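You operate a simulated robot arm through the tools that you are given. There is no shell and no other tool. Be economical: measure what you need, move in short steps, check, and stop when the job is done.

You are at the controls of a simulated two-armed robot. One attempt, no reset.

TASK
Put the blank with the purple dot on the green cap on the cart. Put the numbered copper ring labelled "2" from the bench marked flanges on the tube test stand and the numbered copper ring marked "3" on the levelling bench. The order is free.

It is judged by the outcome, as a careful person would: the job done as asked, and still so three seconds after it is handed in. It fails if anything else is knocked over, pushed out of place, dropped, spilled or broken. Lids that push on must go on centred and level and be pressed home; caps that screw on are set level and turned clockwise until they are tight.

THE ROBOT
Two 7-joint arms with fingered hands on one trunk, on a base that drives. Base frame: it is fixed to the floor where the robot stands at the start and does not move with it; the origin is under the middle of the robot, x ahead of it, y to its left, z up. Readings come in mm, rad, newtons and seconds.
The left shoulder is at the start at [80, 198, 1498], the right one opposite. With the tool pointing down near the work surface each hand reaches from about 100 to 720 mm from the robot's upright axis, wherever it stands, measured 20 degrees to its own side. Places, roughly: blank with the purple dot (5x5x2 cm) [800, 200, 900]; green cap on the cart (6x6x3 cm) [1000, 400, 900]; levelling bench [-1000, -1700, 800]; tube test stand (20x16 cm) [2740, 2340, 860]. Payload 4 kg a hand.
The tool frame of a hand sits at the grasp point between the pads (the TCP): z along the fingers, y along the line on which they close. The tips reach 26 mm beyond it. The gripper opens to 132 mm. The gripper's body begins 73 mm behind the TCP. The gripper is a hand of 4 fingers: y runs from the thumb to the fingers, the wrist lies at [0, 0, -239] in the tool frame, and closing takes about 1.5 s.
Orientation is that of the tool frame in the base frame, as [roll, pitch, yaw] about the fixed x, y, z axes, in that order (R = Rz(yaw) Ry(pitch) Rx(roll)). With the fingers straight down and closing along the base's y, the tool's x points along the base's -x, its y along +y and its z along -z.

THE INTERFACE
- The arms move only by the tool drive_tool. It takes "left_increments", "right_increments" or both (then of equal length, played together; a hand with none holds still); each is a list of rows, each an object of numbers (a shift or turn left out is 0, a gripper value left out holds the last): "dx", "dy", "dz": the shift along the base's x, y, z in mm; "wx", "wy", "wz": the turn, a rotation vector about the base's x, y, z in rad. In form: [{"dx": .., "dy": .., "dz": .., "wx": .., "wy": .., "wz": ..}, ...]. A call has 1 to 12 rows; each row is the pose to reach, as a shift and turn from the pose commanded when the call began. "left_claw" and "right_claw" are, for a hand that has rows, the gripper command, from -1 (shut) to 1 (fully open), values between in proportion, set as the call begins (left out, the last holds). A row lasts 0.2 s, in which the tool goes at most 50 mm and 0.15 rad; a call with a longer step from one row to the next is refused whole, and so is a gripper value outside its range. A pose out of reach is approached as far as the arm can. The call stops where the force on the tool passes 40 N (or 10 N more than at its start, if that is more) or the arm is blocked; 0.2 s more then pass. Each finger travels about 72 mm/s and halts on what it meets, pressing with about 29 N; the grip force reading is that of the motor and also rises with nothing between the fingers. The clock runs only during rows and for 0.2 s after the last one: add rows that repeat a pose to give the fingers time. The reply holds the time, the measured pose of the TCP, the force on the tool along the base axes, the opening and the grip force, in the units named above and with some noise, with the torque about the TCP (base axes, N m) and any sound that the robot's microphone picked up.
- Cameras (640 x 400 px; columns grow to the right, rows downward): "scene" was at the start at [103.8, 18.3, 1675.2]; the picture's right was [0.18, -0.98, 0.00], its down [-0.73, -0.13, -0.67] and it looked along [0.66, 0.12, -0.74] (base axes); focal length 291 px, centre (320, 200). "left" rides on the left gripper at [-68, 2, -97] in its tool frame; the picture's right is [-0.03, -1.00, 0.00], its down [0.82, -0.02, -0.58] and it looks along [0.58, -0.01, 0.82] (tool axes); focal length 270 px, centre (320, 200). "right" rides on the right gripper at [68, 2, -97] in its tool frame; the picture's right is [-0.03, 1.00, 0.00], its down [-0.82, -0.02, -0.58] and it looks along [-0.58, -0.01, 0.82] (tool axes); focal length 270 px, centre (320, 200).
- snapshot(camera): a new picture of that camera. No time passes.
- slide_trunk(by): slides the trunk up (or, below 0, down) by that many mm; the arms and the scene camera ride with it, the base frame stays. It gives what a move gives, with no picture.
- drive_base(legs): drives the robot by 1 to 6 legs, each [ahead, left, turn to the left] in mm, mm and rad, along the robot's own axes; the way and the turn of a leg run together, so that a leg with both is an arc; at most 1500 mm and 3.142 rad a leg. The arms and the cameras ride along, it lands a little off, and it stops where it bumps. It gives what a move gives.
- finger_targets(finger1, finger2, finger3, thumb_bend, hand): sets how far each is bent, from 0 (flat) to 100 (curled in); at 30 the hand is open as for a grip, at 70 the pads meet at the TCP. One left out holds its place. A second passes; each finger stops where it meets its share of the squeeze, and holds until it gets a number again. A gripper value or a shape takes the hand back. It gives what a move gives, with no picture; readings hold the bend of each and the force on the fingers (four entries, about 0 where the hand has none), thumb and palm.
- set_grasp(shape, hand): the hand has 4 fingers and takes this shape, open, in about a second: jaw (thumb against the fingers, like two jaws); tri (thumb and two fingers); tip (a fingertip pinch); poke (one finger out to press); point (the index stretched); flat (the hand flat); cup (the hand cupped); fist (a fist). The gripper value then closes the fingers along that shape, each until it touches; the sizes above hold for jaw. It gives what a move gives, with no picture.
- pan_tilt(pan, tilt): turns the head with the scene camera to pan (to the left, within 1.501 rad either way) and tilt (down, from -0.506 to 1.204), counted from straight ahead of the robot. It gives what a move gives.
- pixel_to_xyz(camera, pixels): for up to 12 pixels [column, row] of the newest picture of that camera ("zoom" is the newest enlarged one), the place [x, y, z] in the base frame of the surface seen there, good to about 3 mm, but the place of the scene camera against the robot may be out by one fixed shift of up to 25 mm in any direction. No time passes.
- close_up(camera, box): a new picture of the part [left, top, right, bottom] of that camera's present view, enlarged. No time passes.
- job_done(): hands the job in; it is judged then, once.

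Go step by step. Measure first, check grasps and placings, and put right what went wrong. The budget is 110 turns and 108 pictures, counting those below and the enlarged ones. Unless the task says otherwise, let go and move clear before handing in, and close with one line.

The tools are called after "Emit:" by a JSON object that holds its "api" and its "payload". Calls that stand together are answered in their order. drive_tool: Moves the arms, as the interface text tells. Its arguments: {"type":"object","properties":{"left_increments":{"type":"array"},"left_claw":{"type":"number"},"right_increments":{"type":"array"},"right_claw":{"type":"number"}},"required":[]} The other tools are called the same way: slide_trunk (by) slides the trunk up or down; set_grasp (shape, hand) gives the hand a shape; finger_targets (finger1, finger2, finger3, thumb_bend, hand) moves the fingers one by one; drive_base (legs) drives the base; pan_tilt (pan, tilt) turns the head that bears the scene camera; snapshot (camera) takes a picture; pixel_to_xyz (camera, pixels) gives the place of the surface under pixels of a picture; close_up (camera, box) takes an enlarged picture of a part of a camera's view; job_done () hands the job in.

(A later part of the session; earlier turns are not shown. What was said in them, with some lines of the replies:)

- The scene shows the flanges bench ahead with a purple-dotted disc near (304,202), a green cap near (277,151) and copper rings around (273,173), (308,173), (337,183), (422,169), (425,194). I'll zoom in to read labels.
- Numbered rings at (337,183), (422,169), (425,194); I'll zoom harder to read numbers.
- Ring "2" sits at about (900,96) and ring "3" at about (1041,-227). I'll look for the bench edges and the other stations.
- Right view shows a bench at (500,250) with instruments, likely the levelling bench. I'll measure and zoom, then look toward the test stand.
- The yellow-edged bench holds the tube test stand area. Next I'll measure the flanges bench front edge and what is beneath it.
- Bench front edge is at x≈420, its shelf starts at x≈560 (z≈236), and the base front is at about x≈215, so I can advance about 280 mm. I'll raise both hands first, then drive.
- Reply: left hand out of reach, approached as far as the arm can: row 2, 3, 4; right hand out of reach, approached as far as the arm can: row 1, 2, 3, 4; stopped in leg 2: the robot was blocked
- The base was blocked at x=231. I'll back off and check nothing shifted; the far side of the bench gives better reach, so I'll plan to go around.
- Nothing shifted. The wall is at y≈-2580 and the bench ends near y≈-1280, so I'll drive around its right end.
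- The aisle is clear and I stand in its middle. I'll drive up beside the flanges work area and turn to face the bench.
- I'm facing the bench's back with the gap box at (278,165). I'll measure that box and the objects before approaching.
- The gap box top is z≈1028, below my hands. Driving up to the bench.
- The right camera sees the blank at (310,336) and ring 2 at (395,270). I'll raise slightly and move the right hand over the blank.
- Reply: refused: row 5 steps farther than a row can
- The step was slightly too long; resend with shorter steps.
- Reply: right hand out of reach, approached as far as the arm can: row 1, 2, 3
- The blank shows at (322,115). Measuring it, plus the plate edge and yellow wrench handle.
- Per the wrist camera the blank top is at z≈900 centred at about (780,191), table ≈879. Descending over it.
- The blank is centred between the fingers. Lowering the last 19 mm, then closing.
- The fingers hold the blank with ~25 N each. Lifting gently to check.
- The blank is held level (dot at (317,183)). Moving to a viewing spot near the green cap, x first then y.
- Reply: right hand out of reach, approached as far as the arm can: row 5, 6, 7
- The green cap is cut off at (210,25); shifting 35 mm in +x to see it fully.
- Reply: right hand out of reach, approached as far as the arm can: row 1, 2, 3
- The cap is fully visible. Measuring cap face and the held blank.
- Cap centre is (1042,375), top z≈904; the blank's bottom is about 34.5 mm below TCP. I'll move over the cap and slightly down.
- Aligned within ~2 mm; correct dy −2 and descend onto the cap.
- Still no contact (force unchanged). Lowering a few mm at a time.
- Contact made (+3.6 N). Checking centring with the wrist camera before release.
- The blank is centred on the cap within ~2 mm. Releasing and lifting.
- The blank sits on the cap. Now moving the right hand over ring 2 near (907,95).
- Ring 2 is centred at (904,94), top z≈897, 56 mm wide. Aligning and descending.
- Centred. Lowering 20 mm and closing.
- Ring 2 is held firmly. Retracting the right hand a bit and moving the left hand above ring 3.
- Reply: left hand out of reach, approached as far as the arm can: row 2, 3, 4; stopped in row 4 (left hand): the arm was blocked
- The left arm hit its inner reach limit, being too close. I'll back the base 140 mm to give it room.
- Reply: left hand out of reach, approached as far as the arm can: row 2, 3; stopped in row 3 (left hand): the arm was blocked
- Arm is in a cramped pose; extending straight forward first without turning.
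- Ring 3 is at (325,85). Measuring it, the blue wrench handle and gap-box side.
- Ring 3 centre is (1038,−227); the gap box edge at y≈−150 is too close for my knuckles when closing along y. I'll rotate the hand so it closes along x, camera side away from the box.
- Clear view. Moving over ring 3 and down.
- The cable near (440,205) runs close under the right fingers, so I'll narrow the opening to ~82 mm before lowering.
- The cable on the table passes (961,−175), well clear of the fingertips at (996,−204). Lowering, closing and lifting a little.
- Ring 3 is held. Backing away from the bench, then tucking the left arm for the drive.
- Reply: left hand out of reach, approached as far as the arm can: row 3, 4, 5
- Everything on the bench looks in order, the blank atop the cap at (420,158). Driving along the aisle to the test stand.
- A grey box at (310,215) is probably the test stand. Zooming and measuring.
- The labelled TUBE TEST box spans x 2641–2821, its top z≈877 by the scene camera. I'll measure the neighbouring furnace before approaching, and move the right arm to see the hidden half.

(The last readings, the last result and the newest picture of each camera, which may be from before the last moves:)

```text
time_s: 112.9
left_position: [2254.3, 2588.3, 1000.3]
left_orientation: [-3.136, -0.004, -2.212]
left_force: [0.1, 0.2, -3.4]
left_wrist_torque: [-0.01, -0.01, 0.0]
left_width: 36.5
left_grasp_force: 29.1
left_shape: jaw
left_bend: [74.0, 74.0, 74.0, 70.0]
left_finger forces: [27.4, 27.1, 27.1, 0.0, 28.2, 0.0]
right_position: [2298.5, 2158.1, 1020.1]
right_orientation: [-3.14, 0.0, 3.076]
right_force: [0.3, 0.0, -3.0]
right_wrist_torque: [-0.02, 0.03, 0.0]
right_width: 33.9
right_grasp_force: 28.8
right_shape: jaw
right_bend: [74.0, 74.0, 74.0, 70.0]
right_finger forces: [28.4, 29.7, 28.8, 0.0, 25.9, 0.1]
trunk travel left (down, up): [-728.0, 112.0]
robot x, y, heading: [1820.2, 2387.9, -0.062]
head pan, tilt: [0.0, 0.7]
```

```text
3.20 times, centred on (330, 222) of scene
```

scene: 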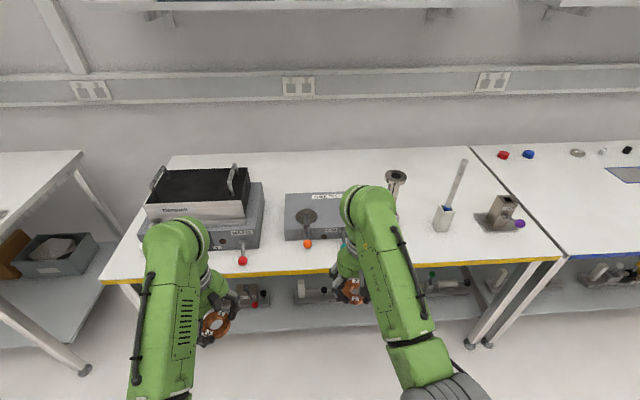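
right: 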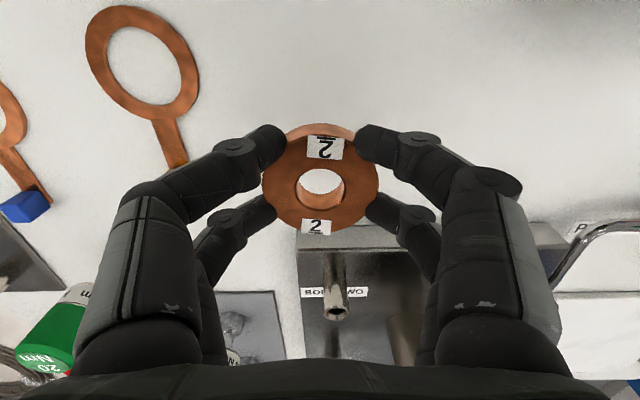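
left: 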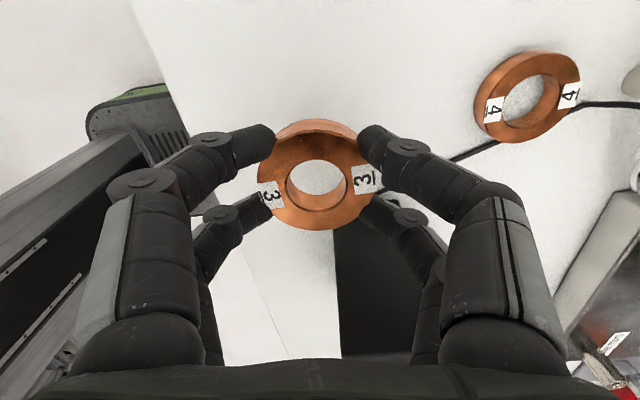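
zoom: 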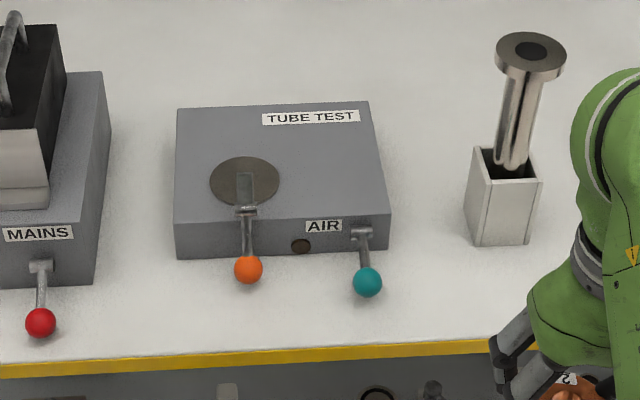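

The right half of the stand's top is free; measuring it and box corners on the zoom.

Emit:
{"api": "pixel_to_xyz", "payload": {"camera": "zoom", "pixels": [[325, 165], [280, 180], [180, 215], [385, 210], [365, 108], [180, 112], [245, 180], [500, 245], [530, 40], [367, 282]]}}

```text
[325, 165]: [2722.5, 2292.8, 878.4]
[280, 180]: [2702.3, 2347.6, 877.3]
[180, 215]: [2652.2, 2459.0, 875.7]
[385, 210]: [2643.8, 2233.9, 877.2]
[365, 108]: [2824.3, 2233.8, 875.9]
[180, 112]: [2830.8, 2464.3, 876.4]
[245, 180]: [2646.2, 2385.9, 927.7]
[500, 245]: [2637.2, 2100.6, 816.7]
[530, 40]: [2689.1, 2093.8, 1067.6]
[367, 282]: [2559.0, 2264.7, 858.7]
```

The spot around (2725–2740, 2295) is free. Driving closer and squaring the heading.

Emit:
{"api": "drive_base", "payload": {"legs": [[250, 60, 0.064]]}}

Emit:
{"api": "drive_tool", "payload": {"right_increments": [{"dx": 30, "dy": 30}, {"dx": 60, "dy": 60}, {"dx": 95, "dy": 70}, {"dx": 130, "dy": 70}, {"dx": 130, "dy": 70}]}}

Emit:
{"api": "snapshot", "payload": {"camera": "right"}}

Emit:
{"api": "snapshot", "payload": {"camera": "scene"}}

```text
time_s: 114.8
left_position: [2492.0, 2668.1, 1000.9]
left_orientation: [-3.134, 0.0, -2.144]
left_force: [0.2, 0.4, -3.0]
left_wrist_torque: [0.0, -0.04, 0.04]
left_width: 36.2
left_grasp_force: 28.9
left_shape: jaw
left_bend: [74.0, 74.0, 74.0, 70.0]
left_finger forces: [27.4, 27.1, 27.1, 0.0, 28.2, 0.0]
right_position: [2564.1, 2241.5, 1019.6]
right_orientation: [-3.141, 0.002, -3.138]
right_force: [-0.4, -0.2, -3.2]
right_wrist_torque: [0.03, -0.02, -0.01]
right_width: 33.8
right_grasp_force: 28.9
right_shape: jaw
right_bend: [74.0, 74.0, 74.0, 70.0]
right_finger forces: [28.4, 29.6, 28.8, 0.0, 25.7, 0.1]
trunk travel left (down, up): [-728.0, 112.0]
robot x, y, heading: [2069.5, 2445.5, 0.003]
head pan, tilt: [0.0, 0.7]
```

```text
time_s: 116.0
left_position: [2494.7, 2668.4, 999.9]
left_orientation: [-3.135, 0.0, -2.144]
left_force: [-0.4, 0.0, -3.3]
left_wrist_torque: [-0.02, -0.02, 0.0]
left_width: 36.4
left_grasp_force: 29.0
left_shape: jaw
left_bend: [74.0, 74.0, 74.0, 70.0]
left_finger forces: [27.5, 27.2, 27.0, 0.1, 28.2, 0.1]
right_position: [2695.8, 2313.9, 1018.6]
right_orientation: [3.141, 0.0, -3.14]
right_force: [-0.6, 0.2, -3.8]
right_wrist_torque: [0.02, -0.01, 0.03]
right_width: 33.7
right_grasp_force: 29.2
right_shape: jaw
right_bend: [74.0, 74.0, 74.0, 70.0]
right_finger forces: [29.1, 30.2, 29.4, 0.0, 26.4, 0.0]
trunk travel left (down, up): [-728.0, 112.0]
robot x, y, heading: [2071.0, 2443.3, 0.002]
head pan, tilt: [0.0, 0.7]
```

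```text
56 pictures are left
```

right: 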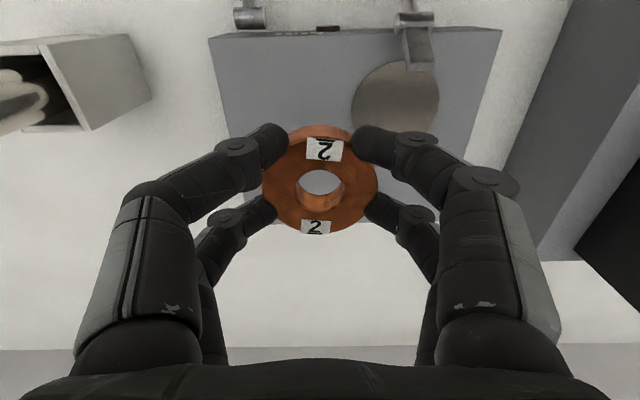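

```text
55 pictures are left
```

scene: 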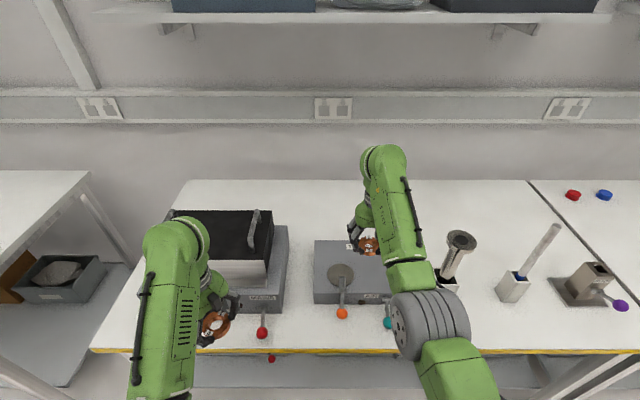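

Measuring the stand surface from the wrist camera.

Emit:
{"api": "pixel_to_xyz", "payload": {"camera": "right", "pixels": [[240, 60], [215, 42], [495, 42], [395, 95], [365, 85], [300, 80], [240, 110], [418, 60], [410, 20], [320, 185], [290, 222], [266, 185]]}}

```text
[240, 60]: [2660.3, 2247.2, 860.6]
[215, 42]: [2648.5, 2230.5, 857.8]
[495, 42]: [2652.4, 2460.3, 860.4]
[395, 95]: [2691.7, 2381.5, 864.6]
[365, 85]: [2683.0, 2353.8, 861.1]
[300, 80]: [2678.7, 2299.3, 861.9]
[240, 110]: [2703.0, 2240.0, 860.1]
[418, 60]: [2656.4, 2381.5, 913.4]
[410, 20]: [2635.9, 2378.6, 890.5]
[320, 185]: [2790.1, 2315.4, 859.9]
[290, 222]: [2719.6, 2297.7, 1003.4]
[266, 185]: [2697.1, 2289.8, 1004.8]
```

Stand top is z≈861; free spot (2745,2295). Moving there and lowering to just above the surface.

Emit:
{"api": "drive_tool", "payload": {"right_increments": [{"dx": 25, "dy": -10}, {"dx": 49, "dy": -19, "dz": -20}, {"dx": 49, "dy": -19, "dz": -60}, {"dx": 49, "dy": -19, "dz": -95}, {"dx": 49, "dy": -19, "dz": -115}, {"dx": 49, "dy": -19, "dz": -124}, {"dx": 49, "dy": -19, "dz": -124}]}}

Emit:
{"api": "snapshot", "payload": {"camera": "right"}}

```text
time_s: 117.5
left_position: [2495.3, 2669.0, 999.3]
left_orientation: [-3.134, -0.002, -2.143]
left_force: [0.3, -0.8, -2.4]
left_wrist_torque: [0.0, -0.03, 0.01]
left_width: 36.5
left_grasp_force: 29.2
left_shape: jaw
left_bend: [74.0, 74.0, 74.0, 70.0]
left_finger forces: [27.4, 27.1, 27.1, 0.0, 28.2, 0.1]
right_position: [2743.8, 2292.9, 896.0]
right_orientation: [3.141, -0.001, -3.14]
right_force: [0.1, -0.8, -2.9]
right_wrist_torque: [-0.02, -0.02, -0.02]
right_width: 33.5
right_grasp_force: 29.7
right_shape: jaw
right_bend: [74.0, 74.0, 74.0, 70.0]
right_finger forces: [29.4, 30.7, 30.1, 0.0, 27.2, 0.0]
trunk travel left (down, up): [-728.0, 112.0]
robot x, y, heading: [2071.6, 2444.7, 0.002]
head pan, tilt: [0.0, 0.7]
```

```text
54 pictures are left
```

right: 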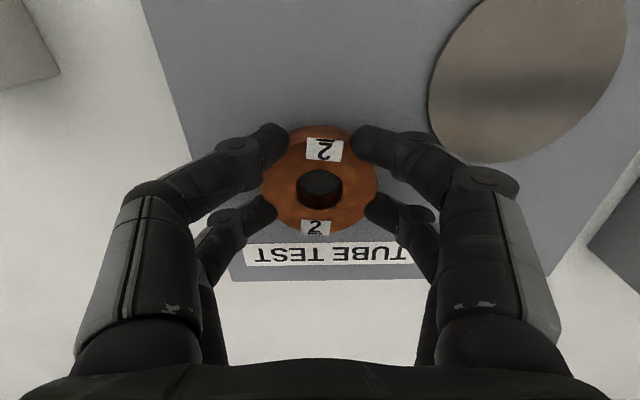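

The ring is a few mm above the stand's clear area. Lowering until contact.

Emit:
{"api": "drive_tool", "payload": {"right_increments": [{"dz": -2}, {"dz": -4}, {"dz": -4}]}}

```text
time_s: 118.3
left_position: [2495.1, 2667.4, 999.2]
left_orientation: [-3.135, -0.002, -2.144]
left_force: [-0.3, -1.1, -2.9]
left_wrist_torque: [-0.01, 0.01, 0.0]
left_width: 36.1
left_grasp_force: 29.3
left_shape: jaw
left_bend: [74.0, 74.0, 74.0, 70.0]
left_finger forces: [27.4, 27.1, 27.2, 0.0, 28.2, 0.1]
right_position: [2743.6, 2293.9, 892.7]
right_orientation: [3.14, 0.001, -3.141]
right_force: [-1.1, -1.1, -2.9]
right_wrist_torque: [0.04, -0.04, 0.03]
right_width: 33.7
right_grasp_force: 28.8
right_shape: jaw
right_bend: [74.0, 74.0, 74.0, 70.0]
right_finger forces: [29.6, 30.7, 30.2, 0.0, 27.0, 0.0]
trunk travel left (down, up): [-728.0, 112.0]
robot x, y, heading: [2072.9, 2443.4, 0.003]
head pan, tilt: [0.0, 0.7]
```

Emit:
{"api": "drive_tool", "payload": {"right_increments": [{"dz": -2}, {"dz": -3}, {"dz": -3}]}}

```text
time_s: 119.2
left_position: [2493.7, 2669.3, 1000.3]
left_orientation: [-3.134, -0.001, -2.144]
left_force: [0.1, 1.1, -2.8]
left_wrist_torque: [0.0, 0.0, 0.01]
left_width: 36.2
left_grasp_force: 29.2
left_shape: jaw
left_bend: [74.0, 74.0, 74.0, 70.0]
left_finger forces: [27.4, 27.2, 27.1, 0.0, 28.2, 0.0]
right_position: [2744.1, 2293.6, 891.2]
right_orientation: [3.141, 0.005, -3.14]
right_force: [1.5, 1.0, 9.4]
right_wrist_torque: [0.0, -0.1, 0.03]
right_width: 33.5
right_grasp_force: 28.9
right_shape: jaw
right_bend: [74.0, 74.0, 74.0, 70.0]
right_finger forces: [30.4, 32.2, 30.8, 0.0, 27.8, 0.0]
trunk travel left (down, up): [-728.0, 112.0]
robot x, y, heading: [2069.4, 2442.6, 0.006]
head pan, tilt: [0.0, 0.7]
```

Contact (+9 N). Releasing and lifting straight up.

Emit:
{"api": "drive_tool", "payload": {"right_increments": [{"dz": 1}, {"dz": 1}, {"dz": 1}, {"dz": 1}, {"dz": 1}, {"dz": 1}], "right_claw": 0.5}}

Emit:
{"api": "drive_tool", "payload": {"right_increments": [{"dz": 25}, {"dz": 70}, {"dz": 115}, {"dz": 125, "dx": -35}, {"dz": 125, "dx": -35}]}}

Emit:
{"api": "snapshot", "payload": {"camera": "right"}}

```text
time_s: 120.5
left_position: [2494.7, 2668.4, 1000.3]
left_orientation: [-3.134, -0.002, -2.142]
left_force: [0.1, -0.4, -2.6]
left_wrist_torque: [0.0, 0.01, 0.01]
left_width: 36.3
left_grasp_force: 29.2
left_shape: jaw
left_bend: [74.0, 74.0, 74.0, 70.0]
left_finger forces: [27.4, 27.1, 27.1, 0.0, 28.1, 0.0]
right_position: [2744.3, 2293.0, 889.4]
right_orientation: [-3.14, -0.001, -3.141]
right_force: [-0.4, -3.1, 0.6]
right_wrist_torque: [-0.01, 0.01, 0.07]
right_width: 97.3
right_grasp_force: 0.1
right_shape: jaw
right_bend: [68.0, 64.0, 64.0, 51.0]
right_finger forces: [3.1, 0.0, 0.0, 0.1, 0.0, 0.0]
trunk travel left (down, up): [-728.0, 112.0]
robot x, y, heading: [2074.9, 2443.6, 0.0]
head pan, tilt: [0.0, 0.7]
```

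```text
time_s: 121.8
left_position: [2494.6, 2669.0, 999.6]
left_orientation: [-3.134, -0.002, -2.143]
left_force: [-0.4, -0.5, -3.5]
left_wrist_torque: [-0.02, -0.01, -0.01]
left_width: 36.2
left_grasp_force: 28.8
left_shape: jaw
left_bend: [74.0, 74.0, 74.0, 70.0]
left_finger forces: [27.4, 27.1, 27.1, 0.0, 28.2, 0.0]
right_position: [2709.5, 2294.8, 1012.9]
right_orientation: [3.142, -0.001, -3.139]
right_force: [-0.6, -0.4, 0.1]
right_wrist_torque: [-0.02, -0.03, 0.01]
right_width: 99.0
right_grasp_force: 0.0
right_shape: jaw
right_bend: [64.0, 64.0, 64.0, 51.0]
right_finger forces: [0.0, 0.1, 0.0, 0.1, 0.0, 0.0]
trunk travel left (down, up): [-728.0, 112.0]
robot x, y, heading: [2074.8, 2440.4, 0.003]
head pan, tilt: [0.0, 0.7]
```

```text
53 pictures are left
```

right: 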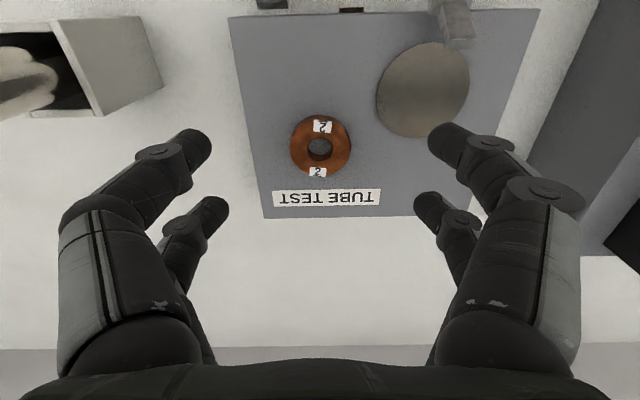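

Ring 2 rests flat on the stand. A finger brushed something slightly on opening, so I'll verify the disc and lever haven't moved.

Emit:
{"api": "pixel_to_xyz", "payload": {"camera": "right", "pixels": [[455, 35], [425, 90], [378, 90], [468, 90], [424, 137], [320, 147], [295, 147], [345, 147]]}}

Emit:
{"api": "close_up", "payload": {"camera": "right", "box": [220, 0, 560, 212]}}

```text
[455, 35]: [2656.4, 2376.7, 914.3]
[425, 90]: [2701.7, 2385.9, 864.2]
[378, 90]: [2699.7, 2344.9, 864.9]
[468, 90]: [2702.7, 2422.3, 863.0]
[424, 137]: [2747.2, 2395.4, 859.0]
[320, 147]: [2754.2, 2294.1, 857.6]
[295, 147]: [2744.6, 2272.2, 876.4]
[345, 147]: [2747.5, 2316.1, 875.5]
```

```text
1.88 times, centred on (390, 106) of right
```

zoom: 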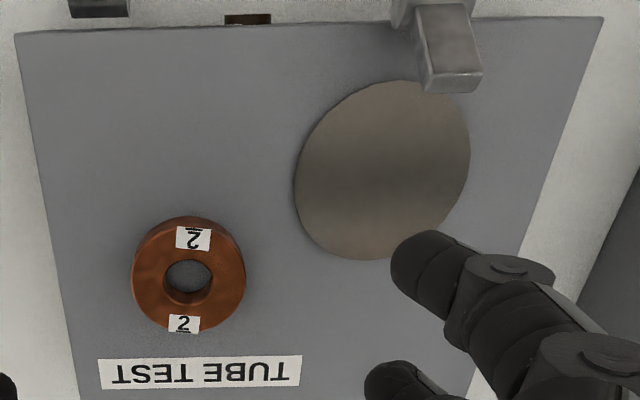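

All unmoved. Retracting the right hand and heading back to the aisle.

Emit:
{"api": "drive_tool", "payload": {"right_increments": [{"dx": -45}, {"dx": -90, "dy": -10}, {"dx": -135, "dy": -20}, {"dx": -180, "dy": -30}, {"dx": -180, "dy": -30}]}}

Emit:
{"api": "drive_base", "payload": {"legs": [[-300, 0, 0], [0, 0, -1.571]]}}

```text
time_s: 123.0
left_position: [2493.6, 2668.2, 1000.1]
left_orientation: [-3.135, -0.002, -2.143]
left_force: [-0.3, -0.8, -3.0]
left_wrist_torque: [0.0, 0.04, 0.03]
left_width: 36.4
left_grasp_force: 28.7
left_shape: jaw
left_bend: [74.0, 74.0, 74.0, 70.0]
left_finger forces: [27.4, 27.1, 27.2, 0.0, 28.2, 0.0]
right_position: [2530.3, 2262.8, 1012.0]
right_orientation: [-3.142, 0.003, -3.14]
right_force: [-0.5, -0.1, 0.0]
right_wrist_torque: [0.01, -0.01, 0.01]
right_width: 98.7
right_grasp_force: 0.0
right_shape: jaw
right_bend: [64.0, 64.0, 64.0, 51.0]
right_finger forces: [0.1, 0.0, 0.1, 0.0, 0.0, 0.0]
trunk travel left (down, up): [-728.0, 112.0]
robot x, y, heading: [2070.3, 2443.1, 0.004]
head pan, tilt: [0.0, 0.7]
```

```text
time_s: 128.8
left_position: [2001.3, 2017.6, 999.1]
left_orientation: [-3.134, -0.002, 2.572]
left_force: [-0.3, -0.9, -1.7]
left_wrist_torque: [0.02, 0.02, -0.02]
left_width: 36.1
left_grasp_force: 29.3
left_shape: jaw
left_bend: [74.0, 74.0, 74.0, 70.0]
left_finger forces: [27.9, 27.3, 27.4, 0.0, 28.3, 0.1]
right_position: [1593.6, 1983.5, 1013.1]
right_orientation: [-3.141, 0.001, 1.575]
right_force: [-0.5, -0.3, -1.1]
right_wrist_torque: [0.03, -0.04, -0.02]
right_width: 98.9
right_grasp_force: 0.1
right_shape: jaw
right_bend: [64.0, 64.0, 64.0, 51.0]
right_finger forces: [0.1, 0.0, 0.0, 0.1, 0.1, 0.0]
trunk travel left (down, up): [-728.0, 112.0]
robot x, y, heading: [1772.4, 2445.5, -1.565]
head pan, tilt: [0.0, 0.7]
```

Emit:
{"api": "drive_base", "payload": {"legs": [[1450, 0, 0], [1450, 0, 0]]}}

```text
time_s: 142.6
left_position: [1987.3, -828.8, 999.9]
left_orientation: [-3.133, -0.002, 2.555]
left_force: [0.0, 0.6, -3.3]
left_wrist_torque: [-0.03, -0.01, -0.01]
left_width: 35.9
left_grasp_force: 29.5
left_shape: jaw
left_bend: [74.0, 74.0, 74.0, 70.0]
left_finger forces: [28.0, 27.4, 27.5, 0.0, 28.5, 0.1]
right_position: [1582.2, -859.3, 1012.9]
right_orientation: [3.141, 0.001, 1.561]
right_force: [0.1, -0.3, -0.5]
right_wrist_torque: [0.02, -0.01, -0.02]
right_width: 98.8
right_grasp_force: 0.0
right_shape: jaw
right_bend: [64.0, 64.0, 64.0, 51.0]
right_finger forces: [0.0, 0.1, 0.1, 0.0, 0.0, 0.0]
trunk travel left (down, up): [-728.0, 112.0]
robot x, y, heading: [1767.1, -402.7, -1.579]
head pan, tilt: [0.0, 0.7]
```

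Emit:
{"api": "drive_base", "payload": {"legs": [[1480, 0, 0], [0, 0, -1.563], [1200, 0, 0], [400, 0, 0]]}}

Emit:
{"api": "pan_tilt", "payload": {"pan": 0.0, "tilt": 0.6}}

Emit:
{"api": "snapshot", "payload": {"camera": "scene"}}

```text
time_s: 161.3
left_position: [-257.1, -2106.6, 1001.1]
left_orientation: [-3.132, 0.0, 1.015]
left_force: [0.1, 0.6, -2.7]
left_wrist_torque: [-0.01, 0.0, -0.01]
left_width: 36.0
left_grasp_force: 28.8
left_shape: jaw
left_bend: [74.0, 74.0, 74.0, 70.0]
left_finger forces: [28.6, 27.7, 27.9, 0.0, 28.8, 0.1]
right_position: [-299.3, -1701.2, 1013.3]
right_orientation: [-3.141, 0.001, 0.021]
right_force: [0.4, -0.2, 0.4]
right_wrist_torque: [-0.01, 0.0, -0.01]
right_width: 98.9
right_grasp_force: 0.0
right_shape: jaw
right_bend: [64.0, 64.0, 64.0, 51.0]
right_finger forces: [0.0, 0.0, 0.1, 0.1, 0.1, 0.0]
trunk travel left (down, up): [-728.0, 112.0]
robot x, y, heading: [162.3, -1874.5, -3.116]
head pan, tilt: [0.0, 0.7]
```

```text
time_s: 162.0
left_position: [-256.9, -2106.7, 1000.0]
left_orientation: [-3.135, -0.001, 1.015]
left_force: [-0.2, 0.0, -2.6]
left_wrist_torque: [0.03, 0.0, 0.03]
left_width: 36.0
left_grasp_force: 28.9
left_shape: jaw
left_bend: [74.0, 74.0, 74.0, 70.0]
left_finger forces: [28.7, 27.8, 27.9, 0.0, 28.8, 0.0]
right_position: [-301.1, -1701.6, 1012.3]
right_orientation: [3.141, 0.0, 0.021]
right_force: [-0.1, 0.5, 0.3]
right_wrist_torque: [-0.01, 0.01, 0.0]
right_width: 98.7
right_grasp_force: 0.0
right_shape: jaw
right_bend: [64.0, 64.0, 64.0, 51.0]
right_finger forces: [0.1, 0.0, 0.1, 0.1, 0.0, 0.0]
trunk travel left (down, up): [-728.0, 112.0]
robot x, y, heading: [161.3, -1875.6, -3.122]
head pan, tilt: [0.0, 0.6]
```

```text
51 pictures are left
```

scene: 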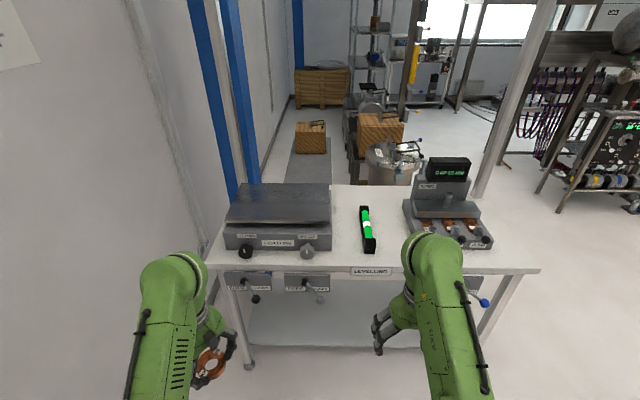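

The levelling bench is ahead with free spots between the level vial (367,228) and neighbours. Zooming and measuring.

Emit:
{"api": "close_up", "payload": {"camera": "scene", "box": [200, 160, 560, 385]}}

Emit:
{"api": "pixel_to_xyz", "payload": {"camera": "scene", "pixels": [[330, 245], [345, 225], [345, 262], [372, 250], [360, 210], [390, 235], [406, 225], [410, 245], [400, 262], [375, 190], [345, 195], [340, 240]]}}

```text
1.78 times, centred on (380, 272) of scene
```

zoom: 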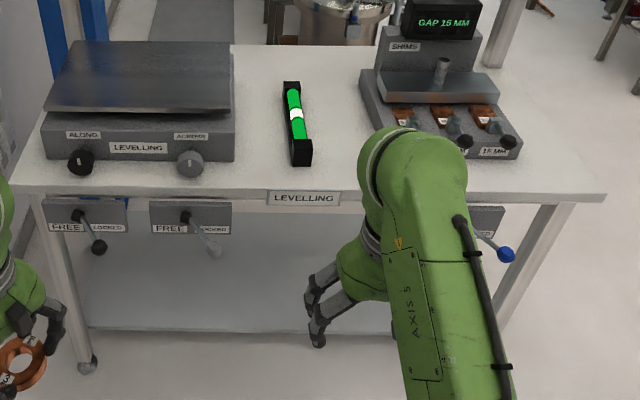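

```text
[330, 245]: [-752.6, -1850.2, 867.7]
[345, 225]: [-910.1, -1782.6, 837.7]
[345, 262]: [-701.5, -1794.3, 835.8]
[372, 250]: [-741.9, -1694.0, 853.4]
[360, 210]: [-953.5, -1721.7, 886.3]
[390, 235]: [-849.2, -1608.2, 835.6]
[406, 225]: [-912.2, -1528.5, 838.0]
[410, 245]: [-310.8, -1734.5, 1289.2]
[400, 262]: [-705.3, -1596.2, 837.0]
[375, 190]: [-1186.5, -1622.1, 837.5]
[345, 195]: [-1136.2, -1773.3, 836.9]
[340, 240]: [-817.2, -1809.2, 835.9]
```

Free spot at about (−830,−1605) between the vial and the shim gauge. Driving near without touching the bench.

Emit:
{"api": "drive_base", "payload": {"legs": [[350, 0, -0.02], [0, -410, 0]]}}

Emit:
{"api": "slide_trunk", "payload": {"by": -50}}

Emit:
{"api": "snapshot", "payload": {"camera": "scene"}}

Emit:
{"api": "snapshot", "payload": {"camera": "left"}}

```text
time_s: 166.4
left_position: [-610.5, -1687.6, 999.5]
left_orientation: [-3.135, -0.004, 0.986]
left_force: [0.7, -0.5, -3.3]
left_wrist_torque: [0.01, -0.01, 0.02]
left_width: 35.9
left_grasp_force: 28.8
left_shape: jaw
left_bend: [74.0, 74.0, 74.0, 70.0]
left_finger forces: [28.7, 27.8, 27.9, 0.0, 28.9, 0.1]
right_position: [-641.5, -1281.9, 1013.0]
right_orientation: [-3.141, -0.001, -0.01]
right_force: [-0.4, -0.6, -0.4]
right_wrist_torque: [0.01, 0.0, 0.0]
right_width: 98.8
right_grasp_force: 0.2
right_shape: jaw
right_bend: [64.0, 64.0, 64.0, 51.0]
right_finger forces: [0.0, 0.1, 0.0, 0.1, 0.0, 0.0]
trunk travel left (down, up): [-728.0, 112.0]
robot x, y, heading: [-185.9, -1462.0, 3.13]
head pan, tilt: [0.0, 0.6]
```

```text
time_s: 167.3
left_position: [-610.7, -1686.1, 949.4]
left_orientation: [-3.135, -0.001, 0.986]
left_force: [0.0, -0.7, -2.7]
left_wrist_torque: [0.03, 0.01, 0.01]
left_width: 36.0
left_grasp_force: 28.7
left_shape: jaw
left_bend: [74.0, 74.0, 74.0, 70.0]
left_finger forces: [28.7, 27.7, 28.0, 0.1, 28.8, 0.0]
right_position: [-640.0, -1279.3, 962.7]
right_orientation: [3.141, 0.003, -0.01]
right_force: [-0.2, -0.2, -0.1]
right_wrist_torque: [0.03, 0.01, 0.0]
right_width: 98.8
right_grasp_force: 0.0
right_shape: jaw
right_bend: [64.0, 64.0, 64.0, 51.0]
right_finger forces: [0.0, 0.0, 0.0, 0.0, 0.1, 0.1]
trunk travel left (down, up): [-678.0, 162.0]
robot x, y, heading: [-187.8, -1465.0, 3.132]
head pan, tilt: [0.0, 0.6]
```

```text
49 pictures are left
```

scene: 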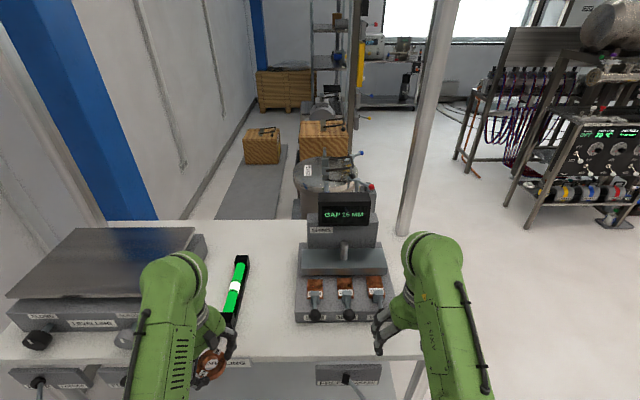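

```text
48 pictures are left
```

left: 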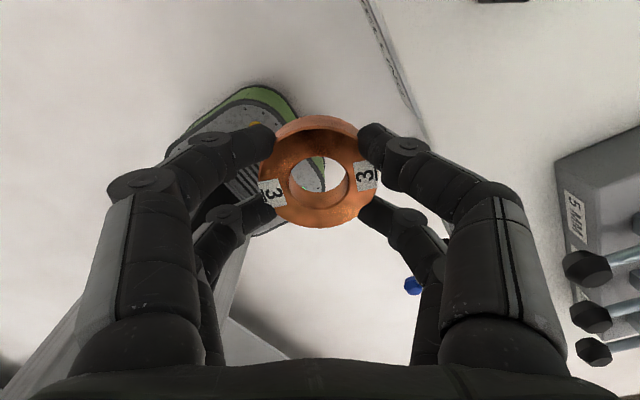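

The spot at (268,300) is clear. Measuring its bounds.

Emit:
{"api": "pixel_to_xyz", "payload": {"camera": "scene", "pixels": [[268, 300], [248, 265], [240, 300], [297, 300], [295, 320], [268, 345], [270, 270], [315, 312]]}}

Emit:
{"api": "pixel_to_xyz", "payload": {"camera": "left", "pixels": [[570, 160], [588, 268], [480, 100], [560, 250], [500, 2]]}}

```text
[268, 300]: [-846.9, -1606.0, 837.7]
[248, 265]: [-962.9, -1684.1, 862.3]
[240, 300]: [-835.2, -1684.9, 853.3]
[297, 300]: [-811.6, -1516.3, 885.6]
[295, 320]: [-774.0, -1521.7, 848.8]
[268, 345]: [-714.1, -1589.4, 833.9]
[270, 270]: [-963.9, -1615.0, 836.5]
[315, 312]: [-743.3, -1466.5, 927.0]
```

```text
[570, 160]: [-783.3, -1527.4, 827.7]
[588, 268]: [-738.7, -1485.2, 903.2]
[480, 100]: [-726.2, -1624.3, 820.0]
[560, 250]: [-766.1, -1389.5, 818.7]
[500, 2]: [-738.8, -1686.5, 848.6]
```

Bench top is z≈820 with clear space −1687…−1527. Moving ring 3 over (−830,−1605).

Emit:
{"api": "drive_tool", "payload": {"left_increments": [{"dx": -35, "dy": 15, "dz": 10}, {"dx": -75, "dy": 30, "dz": 15}, {"dx": -115, "dy": 45, "dz": 15}, {"dx": -155, "dy": 60, "dz": 15}, {"dx": -190, "dy": 75, "dz": 15}, {"dx": -219, "dy": 81, "dz": 0}, {"dx": -219, "dy": 81, "dz": -30}, {"dx": -219, "dy": 81, "dz": -30}]}}

Emit:
{"api": "snapshot", "payload": {"camera": "left"}}

Emit:
{"api": "close_up", "payload": {"camera": "scene", "box": [120, 200, 440, 400]}}

```text
time_s: 169.1
left_position: [-828.3, -1606.2, 920.7]
left_orientation: [-3.134, 0.0, 0.984]
left_force: [0.5, -0.7, -3.6]
left_wrist_torque: [0.03, 0.01, 0.01]
left_width: 35.7
left_grasp_force: 29.7
left_shape: jaw
left_bend: [74.0, 74.0, 74.0, 70.0]
left_finger forces: [29.1, 28.2, 28.1, 0.0, 29.1, 0.0]
right_position: [-641.1, -1279.2, 962.6]
right_orientation: [3.14, 0.0, -0.009]
right_force: [0.9, -0.2, 0.6]
right_wrist_torque: [0.0, 0.0, -0.03]
right_width: 98.8
right_grasp_force: 0.1
right_shape: jaw
right_bend: [64.0, 64.0, 64.0, 51.0]
right_finger forces: [0.0, 0.0, 0.0, 0.1, 0.1, 0.0]
trunk travel left (down, up): [-678.0, 162.0]
robot x, y, heading: [-183.2, -1468.6, 3.134]
head pan, tilt: [0.0, 0.6]
```

```text
47 pictures are left
```

left: 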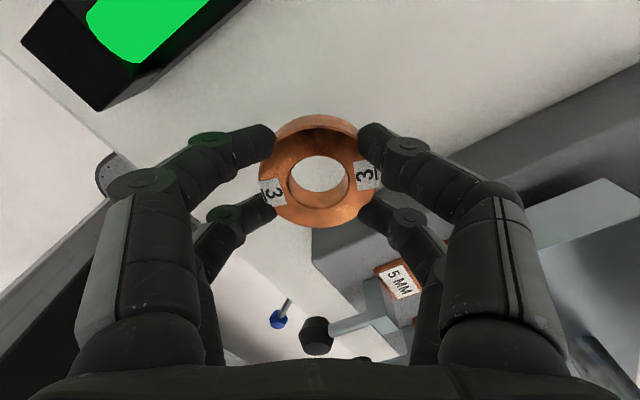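

```text
2.00 times, centred on (280, 300) of scene
```

zoom: 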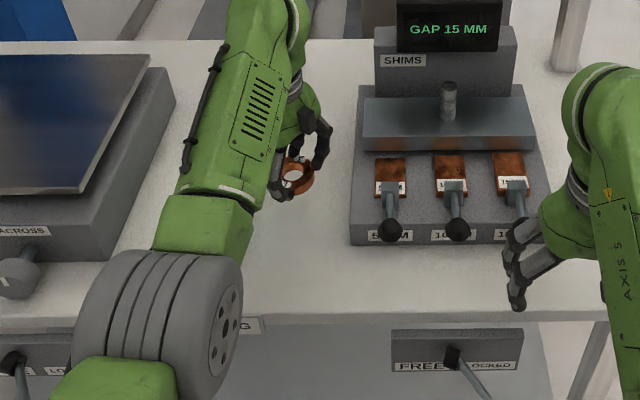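

Clear around. Lowering toward the bench top.

Emit:
{"api": "drive_tool", "payload": {"left_increments": [{"dz": -35}, {"dz": -55}, {"dz": -65}, {"dz": -67}, {"dz": -67}]}}

Emit:
{"api": "snapshot", "payload": {"camera": "left"}}

```text
time_s: 170.3
left_position: [-829.5, -1605.4, 851.9]
left_orientation: [-3.134, 0.0, 0.984]
left_force: [0.4, 0.2, -2.9]
left_wrist_torque: [-0.01, -0.01, 0.0]
left_width: 35.4
left_grasp_force: 29.0
left_shape: jaw
left_bend: [74.0, 74.0, 74.0, 70.0]
left_finger forces: [29.1, 28.2, 28.1, 0.0, 29.2, 0.1]
right_position: [-640.2, -1281.2, 962.1]
right_orientation: [3.141, -0.001, -0.012]
right_force: [0.5, 0.8, 0.4]
right_wrist_torque: [0.0, 0.01, 0.01]
right_width: 98.6
right_grasp_force: 0.1
right_shape: jaw
right_bend: [64.0, 64.0, 64.0, 51.0]
right_finger forces: [0.1, 0.1, 0.0, 0.0, 0.1, 0.1]
trunk travel left (down, up): [-678.0, 162.0]
robot x, y, heading: [-178.9, -1463.1, 3.131]
head pan, tilt: [0.0, 0.6]
```

```text
45 pictures are left
```

left: 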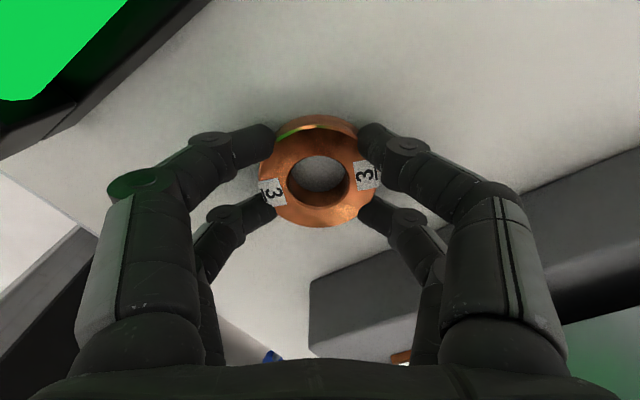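

Nearly down; lowering in 1–2 mm steps until contact.

Emit:
{"api": "drive_tool", "payload": {"left_increments": [{"dz": -1}, {"dz": -2}, {"dz": -2}]}}

```text
time_s: 171.1
left_position: [-830.4, -1606.4, 850.1]
left_orientation: [-3.135, -0.002, 0.983]
left_force: [0.0, -0.9, -2.5]
left_wrist_torque: [-0.01, 0.02, 0.01]
left_width: 36.0
left_grasp_force: 29.0
left_shape: jaw
left_bend: [74.0, 74.0, 74.0, 70.0]
left_finger forces: [29.1, 28.2, 28.1, 0.0, 29.2, 0.0]
right_position: [-640.5, -1279.5, 961.5]
right_orientation: [3.142, 0.0, -0.011]
right_force: [-0.4, 0.1, -0.3]
right_wrist_torque: [-0.01, -0.01, 0.03]
right_width: 98.7
right_grasp_force: 0.1
right_shape: jaw
right_bend: [64.0, 64.0, 64.0, 51.0]
right_finger forces: [0.0, 0.0, 0.0, 0.0, 0.0, 0.0]
trunk travel left (down, up): [-678.0, 162.0]
robot x, y, heading: [-185.0, -1469.0, 3.128]
head pan, tilt: [0.0, 0.6]
```

Emit:
{"api": "drive_tool", "payload": {"left_increments": [{"dz": -1}, {"dz": -2}, {"dz": -2}]}}

```text
time_s: 171.9
left_position: [-829.4, -1605.1, 850.9]
left_orientation: [-3.133, -0.001, 0.984]
left_force: [-1.6, -0.6, 6.7]
left_wrist_torque: [-0.05, -0.01, 0.0]
left_width: 35.9
left_grasp_force: 29.2
left_shape: jaw
left_bend: [74.0, 74.0, 74.0, 70.0]
left_finger forces: [29.5, 28.9, 28.4, 0.0, 30.5, 0.0]
right_position: [-640.2, -1277.7, 962.9]
right_orientation: [3.142, 0.001, -0.011]
right_force: [0.0, 0.1, 0.3]
right_wrist_torque: [0.05, -0.01, 0.01]
right_width: 98.6
right_grasp_force: 0.0
right_shape: jaw
right_bend: [64.0, 64.0, 64.0, 51.0]
right_finger forces: [0.1, 0.0, 0.1, 0.0, 0.0, 0.0]
trunk travel left (down, up): [-678.0, 162.0]
robot x, y, heading: [-185.2, -1468.5, 3.132]
head pan, tilt: [0.0, 0.6]
```

Contact (+6.7 N). Opening modestly and lifting away.

Emit:
{"api": "drive_tool", "payload": {"left_increments": [{"dz": 1}, {"dz": 1}, {"dz": 1}, {"dz": 1}, {"dz": 1}, {"dz": 1}], "left_claw": 0.35}}

Emit:
{"api": "drive_tool", "payload": {"left_increments": [{"dz": 25}, {"dz": 65}, {"dz": 105}, {"dz": 110}, {"dz": 110}]}}

Emit:
{"api": "snapshot", "payload": {"camera": "left"}}

```text
time_s: 173.3
left_position: [-828.5, -1605.1, 849.3]
left_orientation: [-3.133, -0.001, 0.984]
left_force: [0.0, 1.3, 0.2]
left_wrist_torque: [0.03, -0.01, 0.02]
left_width: 88.9
left_grasp_force: 0.1
left_shape: jaw
left_bend: [69.0, 69.0, 69.0, 61.0]
left_finger forces: [0.0, 0.0, 0.0, 0.0, 0.1, 0.1]
right_position: [-640.9, -1279.6, 961.6]
right_orientation: [3.142, 0.001, -0.01]
right_force: [-0.1, -0.8, -0.5]
right_wrist_torque: [0.0, 0.01, -0.05]
right_width: 98.7
right_grasp_force: 0.1
right_shape: jaw
right_bend: [64.0, 64.0, 64.0, 51.0]
right_finger forces: [0.0, 0.0, 0.1, 0.0, 0.0, 0.0]
trunk travel left (down, up): [-678.0, 162.0]
robot x, y, heading: [-184.7, -1467.0, 3.134]
head pan, tilt: [0.0, 0.6]
```

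```text
time_s: 174.5
left_position: [-830.5, -1604.2, 960.0]
left_orientation: [-3.134, 0.001, 0.984]
left_force: [0.0, 0.2, 0.2]
left_wrist_torque: [-0.04, -0.04, -0.02]
left_width: 88.7
left_grasp_force: 0.1
left_shape: jaw
left_bend: [69.0, 69.0, 69.0, 61.0]
left_finger forces: [0.1, 0.0, 0.0, 0.1, 0.1, 0.0]
right_position: [-640.7, -1280.8, 962.7]
right_orientation: [3.141, 0.0, -0.011]
right_force: [0.7, 0.0, 0.0]
right_wrist_torque: [0.01, -0.01, 0.01]
right_width: 99.0
right_grasp_force: 0.1
right_shape: jaw
right_bend: [64.0, 64.0, 64.0, 51.0]
right_finger forces: [0.1, 0.0, 0.0, 0.0, 0.0, 0.0]
trunk travel left (down, up): [-678.0, 162.0]
robot x, y, heading: [-178.8, -1468.4, 3.13]
head pan, tilt: [0.0, 0.6]
```

```text
44 pictures are left
```

left: 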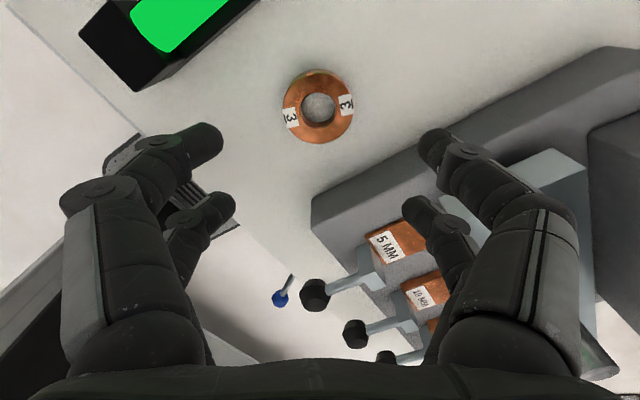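

Ring 3 lies flat between the vial and shims. Moving clear with a small back-off, then a final look.

Emit:
{"api": "drive_tool", "payload": {"left_increments": [{"dz": 30}, {"dz": 30, "dx": 40, "dy": -15}, {"dz": 30, "dx": 85, "dy": -30}, {"dz": 30, "dx": 130, "dy": -45}, {"dz": 30, "dx": 130, "dy": -45}]}}

Emit:
{"api": "drive_base", "payload": {"legs": [[-130, 0, 0]]}}

Emit:
{"api": "snapshot", "payload": {"camera": "scene"}}

```text
time_s: 175.7
left_position: [-700.4, -1648.6, 989.2]
left_orientation: [-3.134, -0.001, 0.985]
left_force: [0.3, -0.3, 0.7]
left_wrist_torque: [-0.01, 0.0, 0.01]
left_width: 88.8
left_grasp_force: 0.0
left_shape: jaw
left_bend: [69.0, 69.0, 69.0, 61.0]
left_finger forces: [0.0, 0.0, 0.0, 0.0, 0.1, 0.0]
right_position: [-641.1, -1279.7, 962.0]
right_orientation: [-3.142, -0.001, -0.009]
right_force: [0.2, -0.1, 0.2]
right_wrist_torque: [-0.01, 0.0, 0.0]
right_width: 98.6
right_grasp_force: 0.2
right_shape: jaw
right_bend: [64.0, 64.0, 64.0, 51.0]
right_finger forces: [0.0, 0.0, 0.1, 0.0, 0.0, 0.0]
trunk travel left (down, up): [-678.0, 162.0]
robot x, y, heading: [-186.9, -1467.4, 3.135]
head pan, tilt: [0.0, 0.6]
```

```text
time_s: 177.0
left_position: [-573.7, -1650.0, 987.4]
left_orientation: [-3.137, -0.002, 0.981]
left_force: [-0.8, 0.5, -0.2]
left_wrist_torque: [-0.01, -0.01, 0.0]
left_width: 88.8
left_grasp_force: 0.1
left_shape: jaw
left_bend: [69.0, 69.0, 69.0, 61.0]
left_finger forces: [0.1, 0.0, 0.0, 0.1, 0.0, 0.1]
right_position: [-516.0, -1280.2, 961.7]
right_orientation: [-3.141, -0.003, -0.012]
right_force: [0.5, -0.1, -0.7]
right_wrist_torque: [0.01, -0.02, -0.01]
right_width: 98.6
right_grasp_force: 0.1
right_shape: jaw
right_bend: [64.0, 64.0, 64.0, 51.0]
right_finger forces: [0.1, 0.0, 0.1, 0.1, 0.0, 0.0]
trunk travel left (down, up): [-678.0, 162.0]
robot x, y, heading: [-54.0, -1466.4, 3.128]
head pan, tilt: [0.0, 0.6]
```

```text
43 pictures are left
```

scene: 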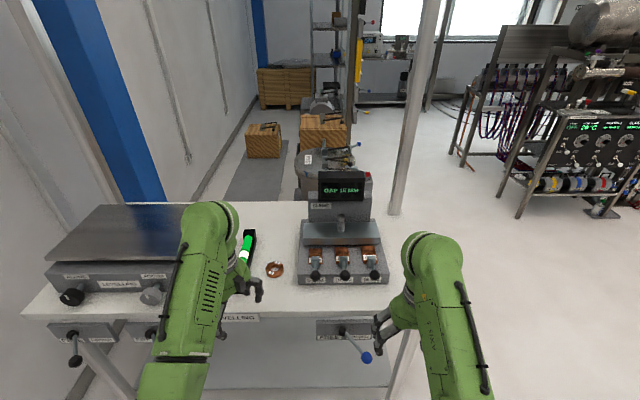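

Ring 3 rests on the levelling bench at (275,269). Ring 2 is on the tube test stand, and the purple-dot blank sits on the green cap. Both hands are clear, so I'm handing in.

Emit:
{"api": "job_done", "payload": {}}

```text
The job is handed in.
```

The job is handed in: the purple-dot blank is on the green cap, ring "2" is on the tube test stand, and ring "3" is on the levelling bench. I took the green cap at the given coordinates, which is on the flanges bench, as the cap "on the cart".
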